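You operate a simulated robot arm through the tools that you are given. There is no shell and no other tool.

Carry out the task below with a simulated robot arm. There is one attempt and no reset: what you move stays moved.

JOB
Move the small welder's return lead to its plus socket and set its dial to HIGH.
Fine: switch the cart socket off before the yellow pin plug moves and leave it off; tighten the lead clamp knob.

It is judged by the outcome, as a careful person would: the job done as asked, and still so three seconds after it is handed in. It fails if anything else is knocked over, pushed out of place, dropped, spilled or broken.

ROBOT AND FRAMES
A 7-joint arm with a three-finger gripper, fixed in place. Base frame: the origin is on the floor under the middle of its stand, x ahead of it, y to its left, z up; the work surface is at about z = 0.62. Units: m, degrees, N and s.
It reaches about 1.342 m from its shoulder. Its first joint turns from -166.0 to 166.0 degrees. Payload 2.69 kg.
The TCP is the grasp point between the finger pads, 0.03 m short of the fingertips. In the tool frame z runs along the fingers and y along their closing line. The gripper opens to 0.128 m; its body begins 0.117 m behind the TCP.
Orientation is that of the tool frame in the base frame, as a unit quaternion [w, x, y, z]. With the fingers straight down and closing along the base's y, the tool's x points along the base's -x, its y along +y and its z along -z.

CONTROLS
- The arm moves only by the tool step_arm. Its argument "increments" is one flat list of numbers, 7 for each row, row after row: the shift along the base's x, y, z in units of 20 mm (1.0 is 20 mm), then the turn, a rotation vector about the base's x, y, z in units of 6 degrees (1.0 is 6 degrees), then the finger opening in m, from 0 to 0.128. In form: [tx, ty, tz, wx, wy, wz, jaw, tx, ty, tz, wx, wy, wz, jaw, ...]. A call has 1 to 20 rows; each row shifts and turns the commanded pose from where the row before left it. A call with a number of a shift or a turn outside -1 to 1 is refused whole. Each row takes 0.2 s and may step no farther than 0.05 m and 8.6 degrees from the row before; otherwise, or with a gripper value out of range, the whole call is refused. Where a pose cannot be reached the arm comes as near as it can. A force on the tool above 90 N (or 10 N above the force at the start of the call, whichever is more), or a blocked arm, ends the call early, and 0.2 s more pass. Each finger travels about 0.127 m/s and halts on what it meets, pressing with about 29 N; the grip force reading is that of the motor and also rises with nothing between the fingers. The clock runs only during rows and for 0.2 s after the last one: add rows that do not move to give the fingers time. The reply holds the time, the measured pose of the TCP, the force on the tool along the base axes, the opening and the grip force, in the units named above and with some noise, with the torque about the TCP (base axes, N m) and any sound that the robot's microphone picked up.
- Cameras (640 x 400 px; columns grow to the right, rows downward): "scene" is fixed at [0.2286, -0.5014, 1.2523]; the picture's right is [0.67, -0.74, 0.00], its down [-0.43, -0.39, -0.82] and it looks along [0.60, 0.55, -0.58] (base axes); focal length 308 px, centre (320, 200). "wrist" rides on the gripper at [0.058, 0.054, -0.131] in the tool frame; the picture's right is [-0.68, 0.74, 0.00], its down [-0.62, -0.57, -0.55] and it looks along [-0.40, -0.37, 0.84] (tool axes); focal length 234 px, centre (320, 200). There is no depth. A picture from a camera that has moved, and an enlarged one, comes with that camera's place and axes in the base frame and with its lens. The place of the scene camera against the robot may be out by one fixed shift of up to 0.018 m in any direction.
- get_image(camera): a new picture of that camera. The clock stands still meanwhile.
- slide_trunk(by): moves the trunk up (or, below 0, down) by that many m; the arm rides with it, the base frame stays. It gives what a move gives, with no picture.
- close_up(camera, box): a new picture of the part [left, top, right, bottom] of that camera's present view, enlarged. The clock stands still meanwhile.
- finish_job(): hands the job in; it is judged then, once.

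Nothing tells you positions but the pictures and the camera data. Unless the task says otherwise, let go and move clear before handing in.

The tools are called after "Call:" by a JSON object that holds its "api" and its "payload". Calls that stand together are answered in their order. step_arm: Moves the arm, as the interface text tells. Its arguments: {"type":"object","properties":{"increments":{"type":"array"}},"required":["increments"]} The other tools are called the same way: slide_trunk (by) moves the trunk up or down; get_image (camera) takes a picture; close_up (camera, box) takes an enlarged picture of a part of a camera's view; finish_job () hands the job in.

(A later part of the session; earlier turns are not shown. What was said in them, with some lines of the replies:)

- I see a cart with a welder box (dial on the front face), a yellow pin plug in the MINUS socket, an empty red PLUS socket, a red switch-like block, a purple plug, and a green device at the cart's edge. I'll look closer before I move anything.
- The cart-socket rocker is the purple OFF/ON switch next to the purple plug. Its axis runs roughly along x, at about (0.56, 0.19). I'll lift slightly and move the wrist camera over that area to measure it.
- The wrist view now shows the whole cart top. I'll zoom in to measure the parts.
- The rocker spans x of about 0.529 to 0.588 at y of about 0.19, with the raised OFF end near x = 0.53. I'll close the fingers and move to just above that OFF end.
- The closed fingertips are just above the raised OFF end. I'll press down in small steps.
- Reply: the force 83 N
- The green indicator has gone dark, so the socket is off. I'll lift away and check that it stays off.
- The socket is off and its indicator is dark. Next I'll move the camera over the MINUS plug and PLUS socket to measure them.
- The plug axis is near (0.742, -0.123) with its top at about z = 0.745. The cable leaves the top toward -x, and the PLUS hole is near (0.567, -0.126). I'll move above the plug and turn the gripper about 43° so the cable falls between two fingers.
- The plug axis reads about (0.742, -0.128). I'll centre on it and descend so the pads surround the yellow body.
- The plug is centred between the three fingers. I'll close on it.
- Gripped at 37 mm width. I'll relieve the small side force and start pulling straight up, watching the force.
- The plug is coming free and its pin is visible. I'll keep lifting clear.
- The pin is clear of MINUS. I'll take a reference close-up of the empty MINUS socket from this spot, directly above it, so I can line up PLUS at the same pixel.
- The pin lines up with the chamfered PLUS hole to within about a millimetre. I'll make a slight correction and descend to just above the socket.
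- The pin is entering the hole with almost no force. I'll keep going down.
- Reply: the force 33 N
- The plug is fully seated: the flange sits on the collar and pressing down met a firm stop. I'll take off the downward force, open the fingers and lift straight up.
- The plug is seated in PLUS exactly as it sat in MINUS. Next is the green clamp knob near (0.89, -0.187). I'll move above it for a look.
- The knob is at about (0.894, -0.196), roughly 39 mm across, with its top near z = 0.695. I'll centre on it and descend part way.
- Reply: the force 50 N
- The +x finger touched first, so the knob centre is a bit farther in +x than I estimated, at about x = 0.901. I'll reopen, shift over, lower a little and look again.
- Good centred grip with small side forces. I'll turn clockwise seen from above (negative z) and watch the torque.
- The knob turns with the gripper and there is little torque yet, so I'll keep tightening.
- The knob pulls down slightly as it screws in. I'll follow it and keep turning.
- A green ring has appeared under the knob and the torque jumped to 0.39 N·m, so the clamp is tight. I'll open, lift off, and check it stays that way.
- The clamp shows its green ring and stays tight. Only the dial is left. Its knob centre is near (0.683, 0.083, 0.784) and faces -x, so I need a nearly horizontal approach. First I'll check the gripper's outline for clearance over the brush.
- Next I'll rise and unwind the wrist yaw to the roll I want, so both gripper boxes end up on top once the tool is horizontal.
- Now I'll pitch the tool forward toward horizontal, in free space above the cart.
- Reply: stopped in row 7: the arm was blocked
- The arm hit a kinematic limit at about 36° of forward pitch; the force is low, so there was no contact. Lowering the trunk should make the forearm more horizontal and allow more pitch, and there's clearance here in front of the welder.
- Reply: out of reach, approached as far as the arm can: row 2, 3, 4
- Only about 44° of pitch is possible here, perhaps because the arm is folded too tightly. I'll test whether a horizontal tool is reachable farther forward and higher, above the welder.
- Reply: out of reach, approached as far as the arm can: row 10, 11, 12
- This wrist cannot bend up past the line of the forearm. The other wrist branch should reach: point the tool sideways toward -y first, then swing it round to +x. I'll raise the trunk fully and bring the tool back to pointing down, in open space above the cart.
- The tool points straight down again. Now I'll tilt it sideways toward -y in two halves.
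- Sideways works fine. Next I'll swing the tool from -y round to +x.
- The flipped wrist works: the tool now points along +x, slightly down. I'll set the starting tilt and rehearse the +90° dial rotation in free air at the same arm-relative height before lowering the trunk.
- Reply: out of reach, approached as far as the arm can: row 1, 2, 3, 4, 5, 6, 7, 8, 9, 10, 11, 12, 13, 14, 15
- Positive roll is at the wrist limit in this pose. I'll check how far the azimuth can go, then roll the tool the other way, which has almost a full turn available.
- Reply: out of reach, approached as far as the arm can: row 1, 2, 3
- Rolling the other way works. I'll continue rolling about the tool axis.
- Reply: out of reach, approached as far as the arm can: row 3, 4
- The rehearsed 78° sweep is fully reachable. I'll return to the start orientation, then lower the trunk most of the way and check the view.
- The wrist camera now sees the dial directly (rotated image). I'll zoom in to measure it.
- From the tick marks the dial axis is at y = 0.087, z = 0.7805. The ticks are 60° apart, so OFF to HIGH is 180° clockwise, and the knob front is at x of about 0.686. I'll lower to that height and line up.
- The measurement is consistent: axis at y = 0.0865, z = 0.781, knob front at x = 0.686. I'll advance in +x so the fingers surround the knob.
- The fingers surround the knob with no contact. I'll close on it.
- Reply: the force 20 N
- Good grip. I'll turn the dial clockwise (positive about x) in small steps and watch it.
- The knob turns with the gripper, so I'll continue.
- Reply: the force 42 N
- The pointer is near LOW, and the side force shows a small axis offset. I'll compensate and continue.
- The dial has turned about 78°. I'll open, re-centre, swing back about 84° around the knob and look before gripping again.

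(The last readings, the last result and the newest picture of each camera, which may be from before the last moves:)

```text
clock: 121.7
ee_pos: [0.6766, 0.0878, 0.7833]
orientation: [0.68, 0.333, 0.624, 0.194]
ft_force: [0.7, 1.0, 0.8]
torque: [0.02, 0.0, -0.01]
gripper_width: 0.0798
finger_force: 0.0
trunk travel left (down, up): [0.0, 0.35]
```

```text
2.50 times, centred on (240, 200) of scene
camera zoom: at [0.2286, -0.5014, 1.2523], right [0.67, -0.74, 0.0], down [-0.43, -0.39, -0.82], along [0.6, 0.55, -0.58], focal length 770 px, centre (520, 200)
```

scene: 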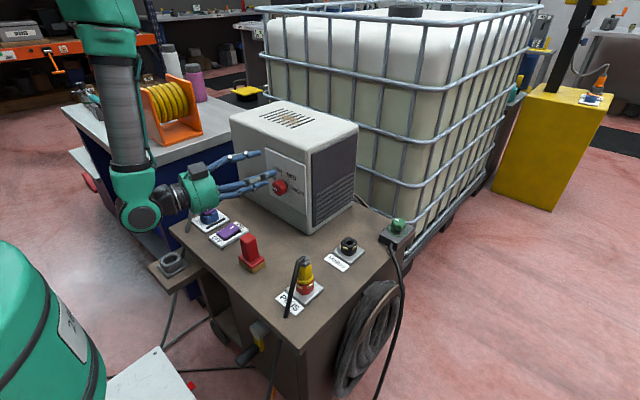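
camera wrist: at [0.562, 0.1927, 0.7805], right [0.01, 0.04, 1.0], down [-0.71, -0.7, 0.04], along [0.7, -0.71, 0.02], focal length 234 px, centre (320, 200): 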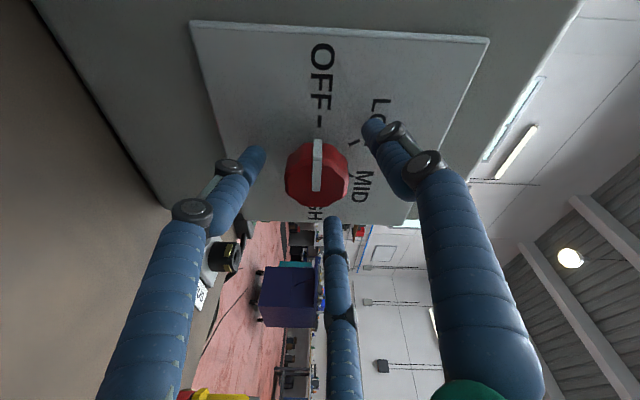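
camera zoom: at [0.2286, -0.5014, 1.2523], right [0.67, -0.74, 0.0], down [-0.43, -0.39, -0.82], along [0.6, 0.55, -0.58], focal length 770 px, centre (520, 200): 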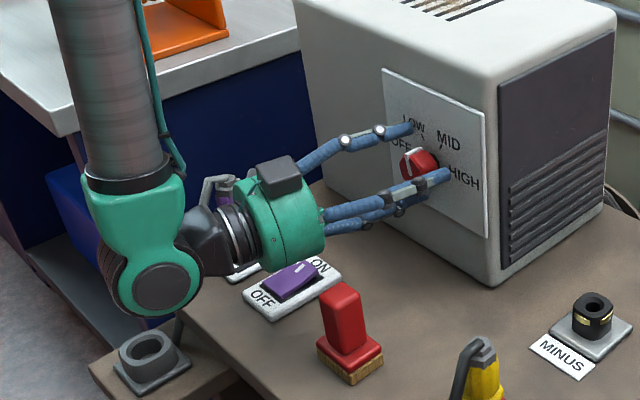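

The dial held its position, with the pointer just short of straight up and about 100° left to go. I'll grip again and do the second sweep.

Call:
{"api": "step_arm", "payload": {"increments": [0, 0, -0.05, 0, 0, 0, 0.07, 0, 0, 0, 0, 0, 0, 0.055, 0, 0, 0, 0, 0, 0, 0.045, 0, 0, 0, 0, 0, 0, 0.035, 0, 0, 0, 0, 0, 0, 0.025]}}

Call:
{"api": "close_up", "payload": {"camera": "wrist", "box": [230, 80, 410, 260]}}

```text
clock: 122.9
ee_pos: [0.6764, 0.0882, 0.7809]
orientation: [0.68, 0.333, 0.624, 0.196]
ft_force: [0.2, 7.0, 5.5]
torque: [0.01, -0.03, 0.35]
gripper_width: 0.0468
finger_force: 45.2
trunk travel left (down, up): [0.0, 0.35]
```

```text
2.22 times, centred on (320, 170) of wrist
camera zoom: at [0.5647, 0.1933, 0.7777], right [0.01, 0.06, 1.0], down [-0.71, -0.7, 0.05], along [0.7, -0.71, 0.03], focal length 520 px, centre (320, 267)
```

zoom: 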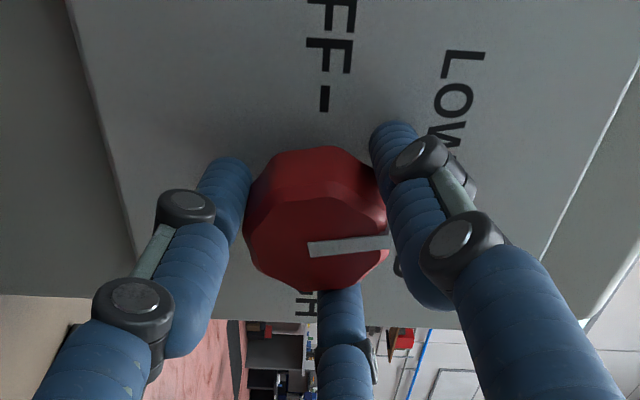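

Call:
{"api": "step_arm", "payload": {"increments": [0, 0, 0, 0.7, 0, 0, 0.025, 0, 0, 0, 0.7, 0, 0, 0.025, 0, 0, 0, 0.7, 0, 0, 0.025, 0, -0.02, 0.02, 0.7, 0, 0, 0.025, 0, -0.02, 0.02, 0.7, 0, 0, 0.025, 0, -0.02, 0.02, 0.7, 0, 0, 0.025, 0, -0.02, 0.02, 0.7, 0, 0, 0.025, 0, -0.02, 0.02, 0.7, 0, 0, 0.025]}}

Call:
{"api": "close_up", "payload": {"camera": "wrist", "box": [230, 80, 410, 260]}}

```text
clock: 124.7
ee_pos: [0.6764, 0.088, 0.7826]
orientation: [0.553, 0.516, 0.541, 0.367]
ft_force: [11.2, 21.2, 2.0]
torque: [0.07, -0.03, 0.94]
gripper_width: 0.0469
finger_force: 44.6
trunk travel left (down, up): [0.0, 0.35]
```

```text
2.22 times, centred on (320, 170) of wrist
camera zoom: at [0.5647, 0.1771, 0.8382], right [0.01, -0.51, 0.86], down [-0.71, -0.61, -0.35], along [0.7, -0.61, -0.37], focal length 520 px, centre (320, 267)
```

zoom: 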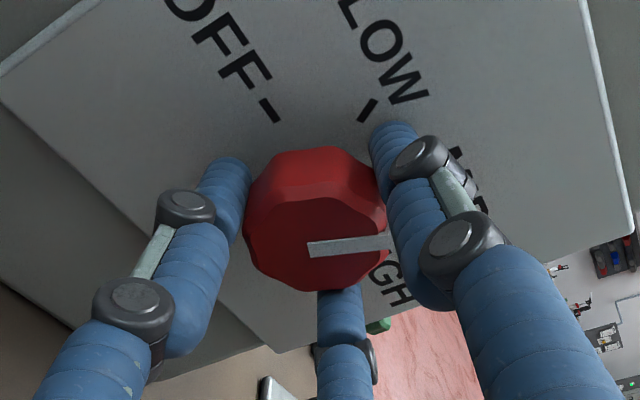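

Call:
{"api": "step_arm", "payload": {"increments": [0.03, 0.1, 0, 0.7, 0, 0, 0.025, 0, 0, 0, 0.7, 0, 0, 0.025, 0, 0, 0, 0.7, 0, 0, 0.025, 0, 0, 0, 0.7, 0, 0, 0.025, 0, 0, 0, 0.7, 0, 0, 0.025]}}

Call:
{"api": "close_up", "payload": {"camera": "wrist", "box": [230, 80, 410, 260]}}

```text
clock: 125.9
ee_pos: [0.6765, 0.0868, 0.7827]
orientation: [0.451, 0.608, 0.464, 0.459]
ft_force: [3.4, -14.8, 12.7]
torque: [-0.07, -0.38, -0.13]
gripper_width: 0.0466
finger_force: 44.9
trunk travel left (down, up): [0.0, 0.35]
```

```text
2.22 times, centred on (320, 170) of wrist
camera zoom: at [0.5648, 0.1512, 0.8671], right [0.01, -0.78, 0.62], down [-0.71, -0.44, -0.54], along [0.7, -0.44, -0.56], focal length 520 px, centre (320, 267)
```

zoom: 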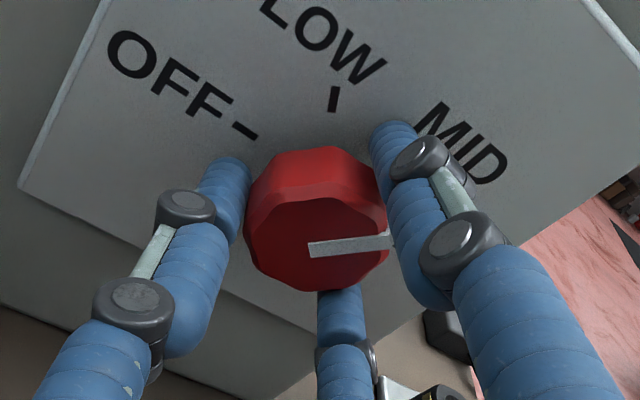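

Call:
{"api": "step_arm", "payload": {"increments": [0, -0.08, 0.06, 0.7, 0, 0, 0.025, 0, 0, 0, 0.7, 0, 0, 0.025, 0, 0, 0, 0.7, 0, 0, 0.025, 0, -0.03, 0.02, 0.7, 0, 0, 0.025, 0, 0, 0, 0.7, 0, 0, 0.025]}}

Call:
{"api": "close_up", "payload": {"camera": "wrist", "box": [230, 80, 410, 260]}}

Call:
{"api": "close_up", "payload": {"camera": "scene", "box": [160, 120, 320, 280]}}

```text
clock: 127.1
ee_pos: [0.6763, 0.0853, 0.7831]
orientation: [0.332, 0.681, 0.373, 0.535]
ft_force: [2.6, -13.3, -3.0]
torque: [-0.05, -0.13, 0.3]
gripper_width: 0.0467
finger_force: 44.8
trunk travel left (down, up): [0.0, 0.35]
```

```text
2.22 times, centred on (320, 170) of wrist
camera zoom: at [0.565, 0.1158, 0.8853], right [0.01, -0.95, 0.3], down [-0.71, -0.22, -0.67], along [0.7, -0.21, -0.68], focal length 520 px, centre (320, 267)
```

zoom: 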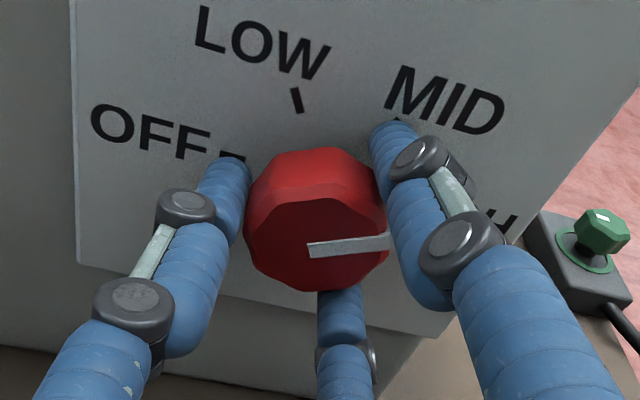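

```text
2.50 times, centred on (240, 200) of scene
camera zoom: at [0.2286, -0.5014, 1.2523], right [0.67, -0.74, 0.0], down [-0.43, -0.39, -0.82], along [0.6, 0.55, -0.58], focal length 770 px, centre (520, 200)
```

zoom: 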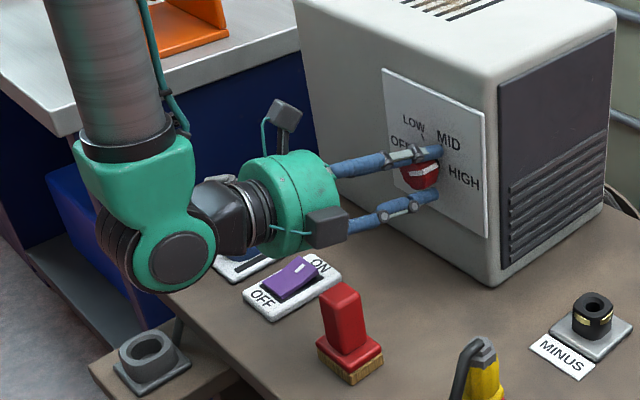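

The pointer is nearly horizontal with about 24° to go. I'll regrip once more for the last part.

Call:
{"api": "step_arm", "payload": {"increments": [0, 0, 0, 0, 0, 0, 0.06, 0, 0, 0, 0, 0, 0, 0.08, 0, 0, 0, 0, 0, 0, 0.08, 0, 0.05, -0.05, -1, 0, 0, 0.08, 0, 0, 0, -1, 0, 0, 0.08, 0, 0, 0, -1, 0, 0, 0.08, 0, 0, 0, -1, 0, 0, 0.08, 0, 0, 0, -1, 0, 0, 0.08, 0, 0, 0, -1, 0, 0, 0.08, 0, 0, 0, -1, 0, 0, 0.08]}}

Call:
{"api": "close_up", "payload": {"camera": "wrist", "box": [230, 80, 410, 260]}}

Call:
{"api": "close_up", "payload": {"camera": "scene", "box": [240, 140, 320, 220]}}

```text
clock: 129.3
ee_pos: [0.676, 0.0857, 0.7841]
orientation: [0.554, 0.516, 0.542, 0.366]
ft_force: [0.9, -0.7, 0.6]
torque: [0.0, 0.01, -0.01]
gripper_width: 0.08
finger_force: 0.0
trunk travel left (down, up): [0.0, 0.35]
```

```text
2.22 times, centred on (320, 170) of wrist
camera zoom: at [0.565, 0.176, 0.8386], right [0.01, -0.5, 0.86], down [-0.71, -0.61, -0.35], along [0.7, -0.61, -0.37], focal length 520 px, centre (320, 267)
```

zoom: 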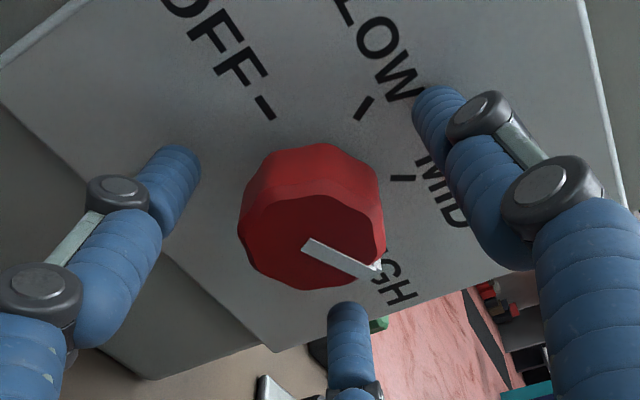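

```text
5.00 times, centred on (280, 180) of scene
camera zoom: at [0.2286, -0.5014, 1.2523], right [0.67, -0.74, 0.0], down [-0.43, -0.39, -0.82], along [0.6, 0.55, -0.58], focal length 1540 px, centre (520, 300)
```

zoom: 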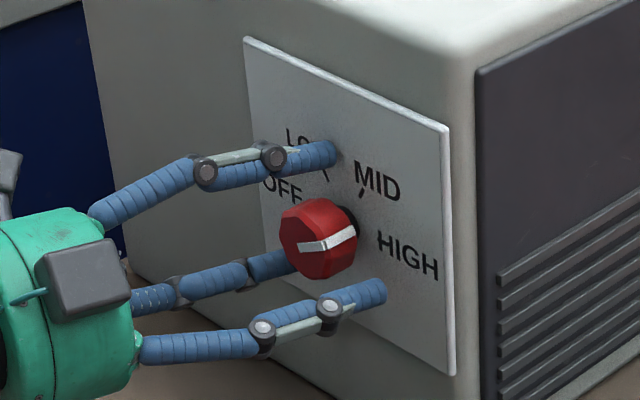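

Call:
{"api": "step_arm", "payload": {"increments": [0, 0.04, -0.08, 0, 0, 0, 0.07, 0, 0, 0, 0, 0, 0, 0.055, 0, 0, 0, 0, 0, 0, 0.045, 0, 0, 0, 0, 0, 0, 0.035, 0, 0, 0, 0, 0, 0, 0.025]}}

Call:
{"api": "step_arm", "payload": {"increments": [0, 0, 0, 0.7, 0, 0, 0.025, 0, 0, 0, 0.7, 0, 0, 0.025, 0, 0, 0, 0.7, 0, 0, 0.025, 0, 0, 0, 0.7, 0, 0, 0.025]}}

Call:
{"api": "close_up", "payload": {"camera": "wrist", "box": [230, 80, 410, 260]}}

Call:
{"api": "close_up", "payload": {"camera": "scene", "box": [240, 140, 320, 220]}}

```text
clock: 130.5
ee_pos: [0.6784, 0.087, 0.7821]
orientation: [0.553, 0.516, 0.541, 0.368]
ft_force: [0.5, 4.9, 5.2]
torque: [0.02, -0.07, 0.69]
gripper_width: 0.046
finger_force: 44.8
trunk travel left (down, up): [0.0, 0.35]
```

```text
clock: 131.5
ee_pos: [0.6784, 0.0862, 0.7813]
orientation: [0.473, 0.591, 0.481, 0.443]
ft_force: [-0.6, -6.9, 17.1]
torque: [0.0, -0.3, 0.32]
gripper_width: 0.0462
finger_force: 45.7
trunk travel left (down, up): [0.0, 0.35]
```

```text
2.22 times, centred on (320, 170) of wrist
camera zoom: at [0.5652, 0.1574, 0.8616], right [0.01, -0.74, 0.68], down [-0.71, -0.48, -0.51], along [0.7, -0.48, -0.53], focal length 520 px, centre (320, 267)
```

zoom: 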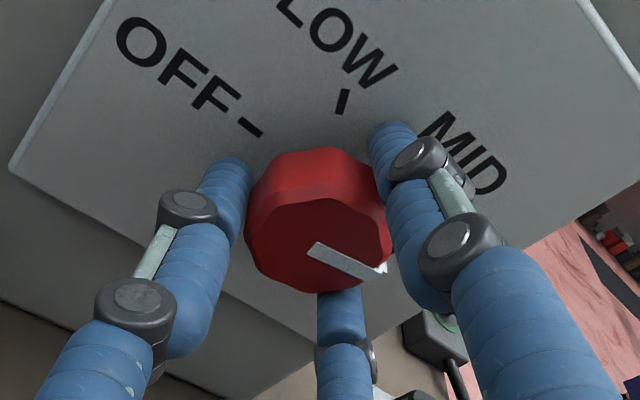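

```text
5.00 times, centred on (280, 180) of scene
camera zoom: at [0.2286, -0.5014, 1.2523], right [0.67, -0.74, 0.0], down [-0.43, -0.39, -0.82], along [0.6, 0.55, -0.58], focal length 1540 px, centre (520, 300)
```

zoom: 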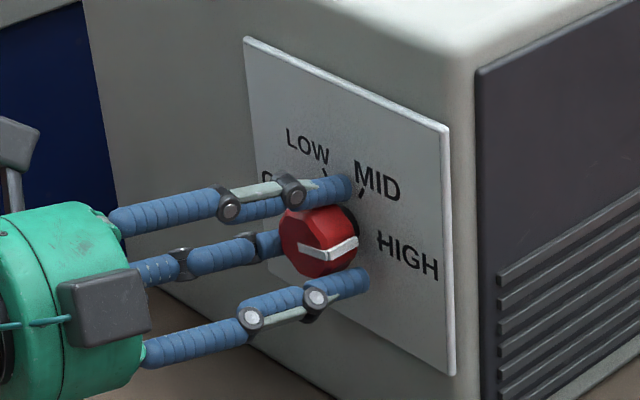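

Call:
{"api": "step_arm", "payload": {"increments": [0, -0.03, 0.06, 0.65, 0, 0, 0.025, 0, 0, 0, 0.65, 0, 0, 0.025, 0, 0, 0, 0.65, 0, 0, 0.025, 0, 0, 0, 0.5, 0, 0, 0.025]}}

Call:
{"api": "close_up", "payload": {"camera": "wrist", "box": [230, 80, 410, 260]}}

Call:
{"api": "close_up", "payload": {"camera": "scene", "box": [240, 140, 320, 220]}}

```text
clock: 132.5
ee_pos: [0.6761, 0.0861, 0.7832]
orientation: [0.393, 0.647, 0.421, 0.5]
ft_force: [2.4, -10.0, 9.7]
torque: [-0.99, -0.5, 0.18]
gripper_width: 0.0464
finger_force: 45.0
trunk travel left (down, up): [0.0, 0.35]
```

```text
2.22 times, centred on (320, 170) of wrist
camera zoom: at [0.5651, 0.1345, 0.8776], right [0.01, -0.88, 0.47], down [-0.71, -0.34, -0.62], along [0.7, -0.33, -0.63], focal length 520 px, centre (320, 267)
```

zoom: 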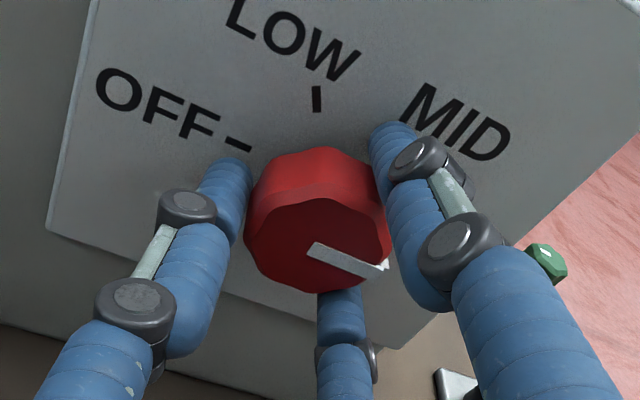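

```text
5.00 times, centred on (280, 180) of scene
camera zoom: at [0.2286, -0.5014, 1.2523], right [0.67, -0.74, 0.0], down [-0.43, -0.39, -0.82], along [0.6, 0.55, -0.58], focal length 1540 px, centre (520, 300)
```

zoom: 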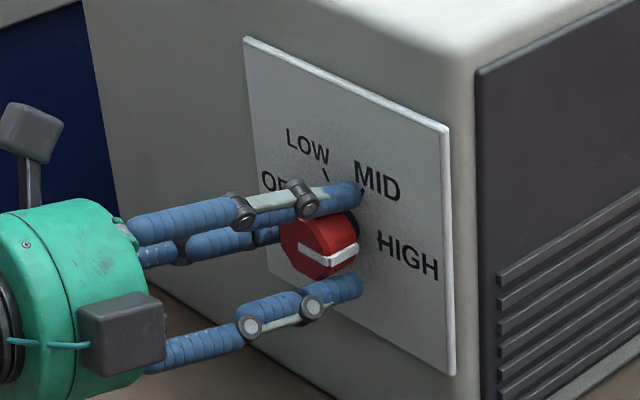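

The torque rose to about 1 N·m at the end stop and the pointer reads horizontal toward HIGH. I'll open, back straight out in -x, and check.

Call:
{"api": "step_arm", "payload": {"increments": [0, 0, 0, -0.15, 0, 0, 0.03, 0, 0, 0, 0, 0, 0, 0.06, 0, 0, 0, 0, 0, 0, 0.08, 0, 0, 0, 0, 0, 0, 0.08, -0.5, 0, 0, 0, 0, 0, 0.08, -0.7, 0, 0, 0, 0, 0, 0.08, -0.7, 0, 0, 0, 0, 0, 0.08, -0.7, 0, 0, 0, 0, 0, 0.08]}}

Call:
{"api": "get_image", "payload": {"camera": "wrist"}}

Call:
{"api": "close_up", "payload": {"camera": "scene", "box": [240, 140, 320, 220]}}

Call:
{"api": "close_up", "payload": {"camera": "wrist", "box": [240, 60, 400, 200]}}

```text
clock: 134.3
ee_pos: [0.6248, 0.0864, 0.7843]
orientation: [0.398, 0.644, 0.425, 0.497]
ft_force: [-0.2, -0.5, 0.1]
torque: [0.01, -0.01, 0.01]
gripper_width: 0.0798
finger_force: 0.1
trunk travel left (down, up): [0.0, 0.35]
```

```text
taken
camera wrist: at [0.5126, 0.1368, 0.8775], right [0.01, -0.87, 0.48], down [-0.71, -0.35, -0.61], along [0.7, -0.34, -0.63], focal length 234 px, centre (320, 200)
```

wrist: 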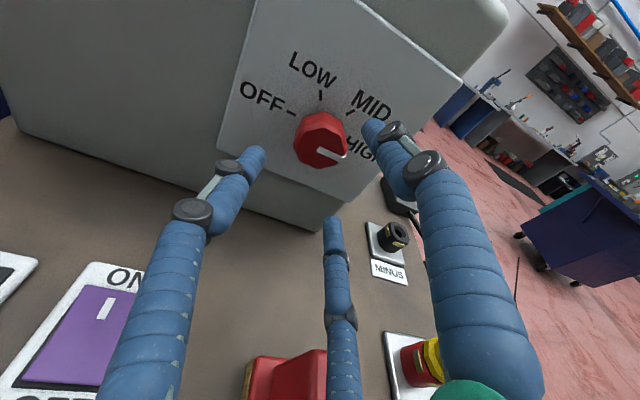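

```text
5.00 times, centred on (280, 180) of scene
camera zoom: at [0.2286, -0.5014, 1.2523], right [0.67, -0.74, 0.0], down [-0.43, -0.39, -0.82], along [0.6, 0.55, -0.58], focal length 1540 px, centre (520, 300)
```

zoom: 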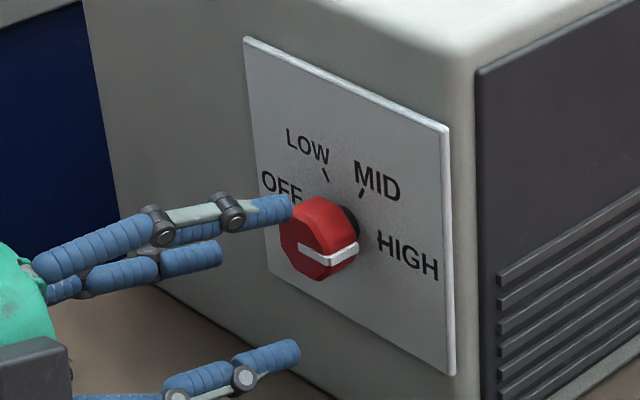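

```text
2.86 times, centred on (320, 130) of wrist
camera zoom: at [0.5126, 0.1368, 0.8775], right [0.01, -0.87, 0.48], down [-0.71, -0.35, -0.61], along [0.7, -0.34, -0.63], focal length 669 px, centre (320, 400)
```

zoom: 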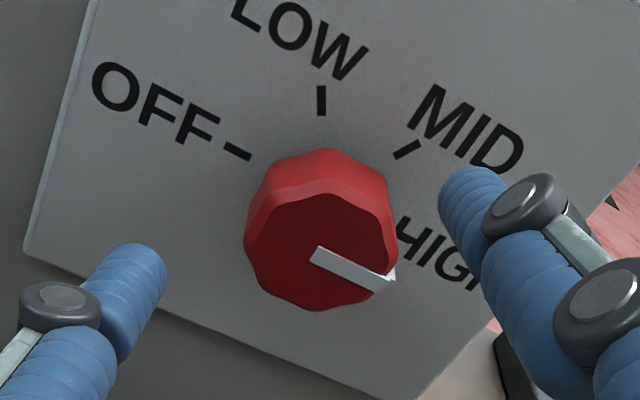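

The dial reads HIGH, perhaps a few degrees short. I'll zoom in closely to judge the pointer angle.

Call:
{"api": "close_up", "payload": {"camera": "wrist", "box": [280, 90, 370, 180]}}

Call:
{"api": "close_up", "payload": {"camera": "scene", "box": [260, 165, 310, 205]}}

```text
4.44 times, centred on (325, 135) of wrist
camera zoom: at [0.5126, 0.1368, 0.8775], right [0.01, -0.87, 0.48], down [-0.71, -0.35, -0.61], along [0.7, -0.34, -0.63], focal length 1041 px, centre (298, 489)
```

zoom: 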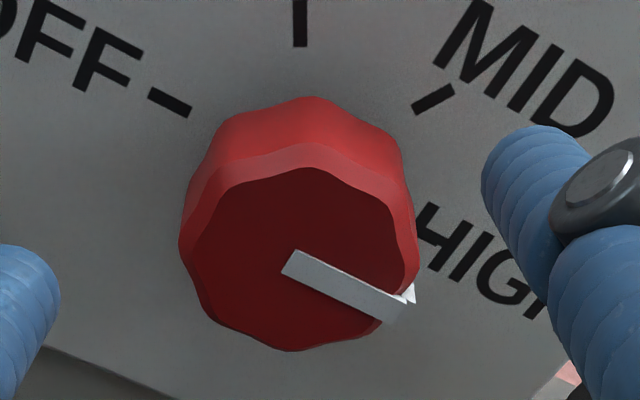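

```text
10.00 times, centred on (285, 185) of scene
camera zoom: at [0.2286, -0.5014, 1.2523], right [0.67, -0.74, 0.0], down [-0.43, -0.39, -0.82], along [0.6, 0.55, -0.58], focal length 3080 px, centre (670, 350)
```

zoom: 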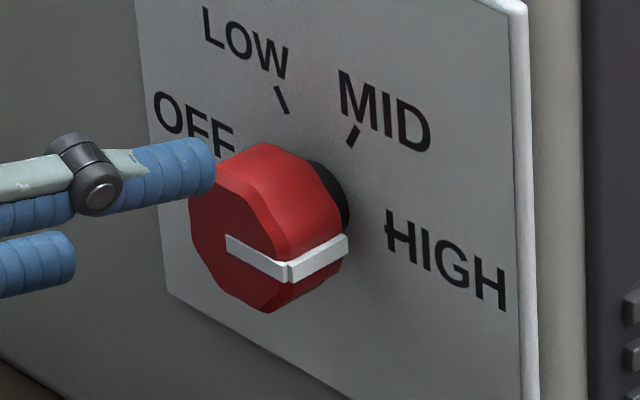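

The pointer is within 1–2° of HIGH in both views. I'll raise the trunk to lift the arm straight up and clear, then check everything.

Call:
{"api": "slide_trunk", "payload": {"by": 0.3}}

Call:
{"api": "get_image", "payload": {"camera": "scene"}}

Call:
{"api": "close_up", "payload": {"camera": "scene", "box": [170, 130, 320, 280]}}

Call:
{"api": "close_up", "payload": {"camera": "scene", "box": [260, 200, 420, 340]}}

```text
clock: 137.3
ee_pos: [0.6249, 0.0857, 1.0844]
orientation: [0.398, 0.644, 0.425, 0.496]
ft_force: [0.2, 0.5, 0.3]
torque: [0.05, 0.01, -0.01]
gripper_width: 0.0802
finger_force: 0.1
trunk travel left (down, up): [-0.3, 0.05]
```

```text
taken
```

scene: 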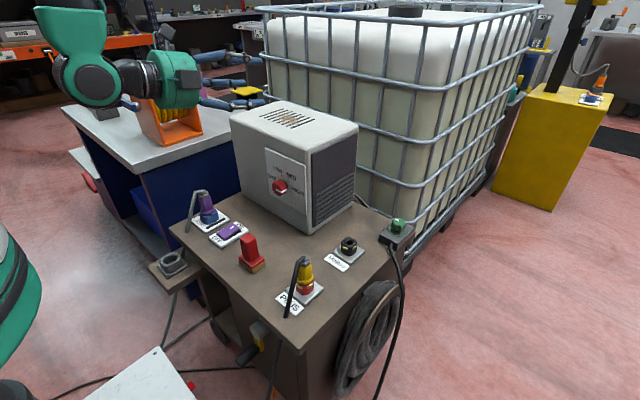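

```text
2.67 times, centred on (245, 205) of scene
camera zoom: at [0.2286, -0.5014, 1.2523], right [0.67, -0.74, 0.0], down [-0.43, -0.39, -0.82], along [0.6, 0.55, -0.58], focal length 821 px, centre (520, 187)
```

zoom: 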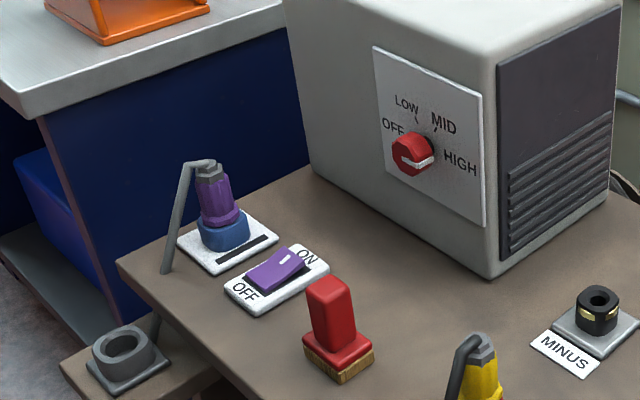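

```text
2.86 times, centred on (340, 270) of scene
camera zoom: at [0.2286, -0.5014, 1.2523], right [0.67, -0.74, 0.0], down [-0.43, -0.39, -0.82], along [0.6, 0.55, -0.58], focal length 880 px, centre (263, 0)
```

zoom: 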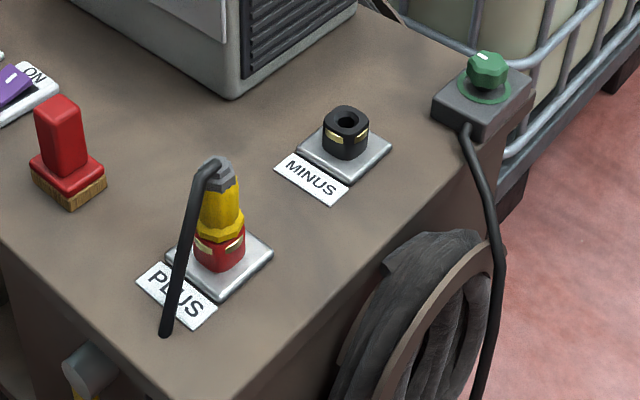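

All four items check out:
- **Lead:** the yellow plug is seated in PLUS and MINUS is empty.
- **Cart socket:** the switch is off and its indicator is dark.
- **Clamp:** the knob shows its green tight ring.
- **Dial:** it points to HIGH.

Everything else is where it started and the arm is clear, so I'm handing in the job.

Call:
{"api": "finish_job", "payload": {}}

```text
The job is handed in.
```

The job is done and handed in; the last pictures before hand-in showed every item as asked. I haven't seen the judge's result.

- **Cart socket:** I switched it off before touching the yellow pin plug. The indicator is dark and I left it off.
- **Return lead:** the yellow plug is fully seated in PLUS, and MINUS is empty.
- **Lead clamp:** I turned the green knob clockwise about 220° until it resisted. A green ring now shows under it.
- **Dial:** it points to HIGH, within 1–2° in both camera views.

The brush, the purple plug and the welder showed no sign of having moved. The gripper was open and clear of the cart when I handed in.
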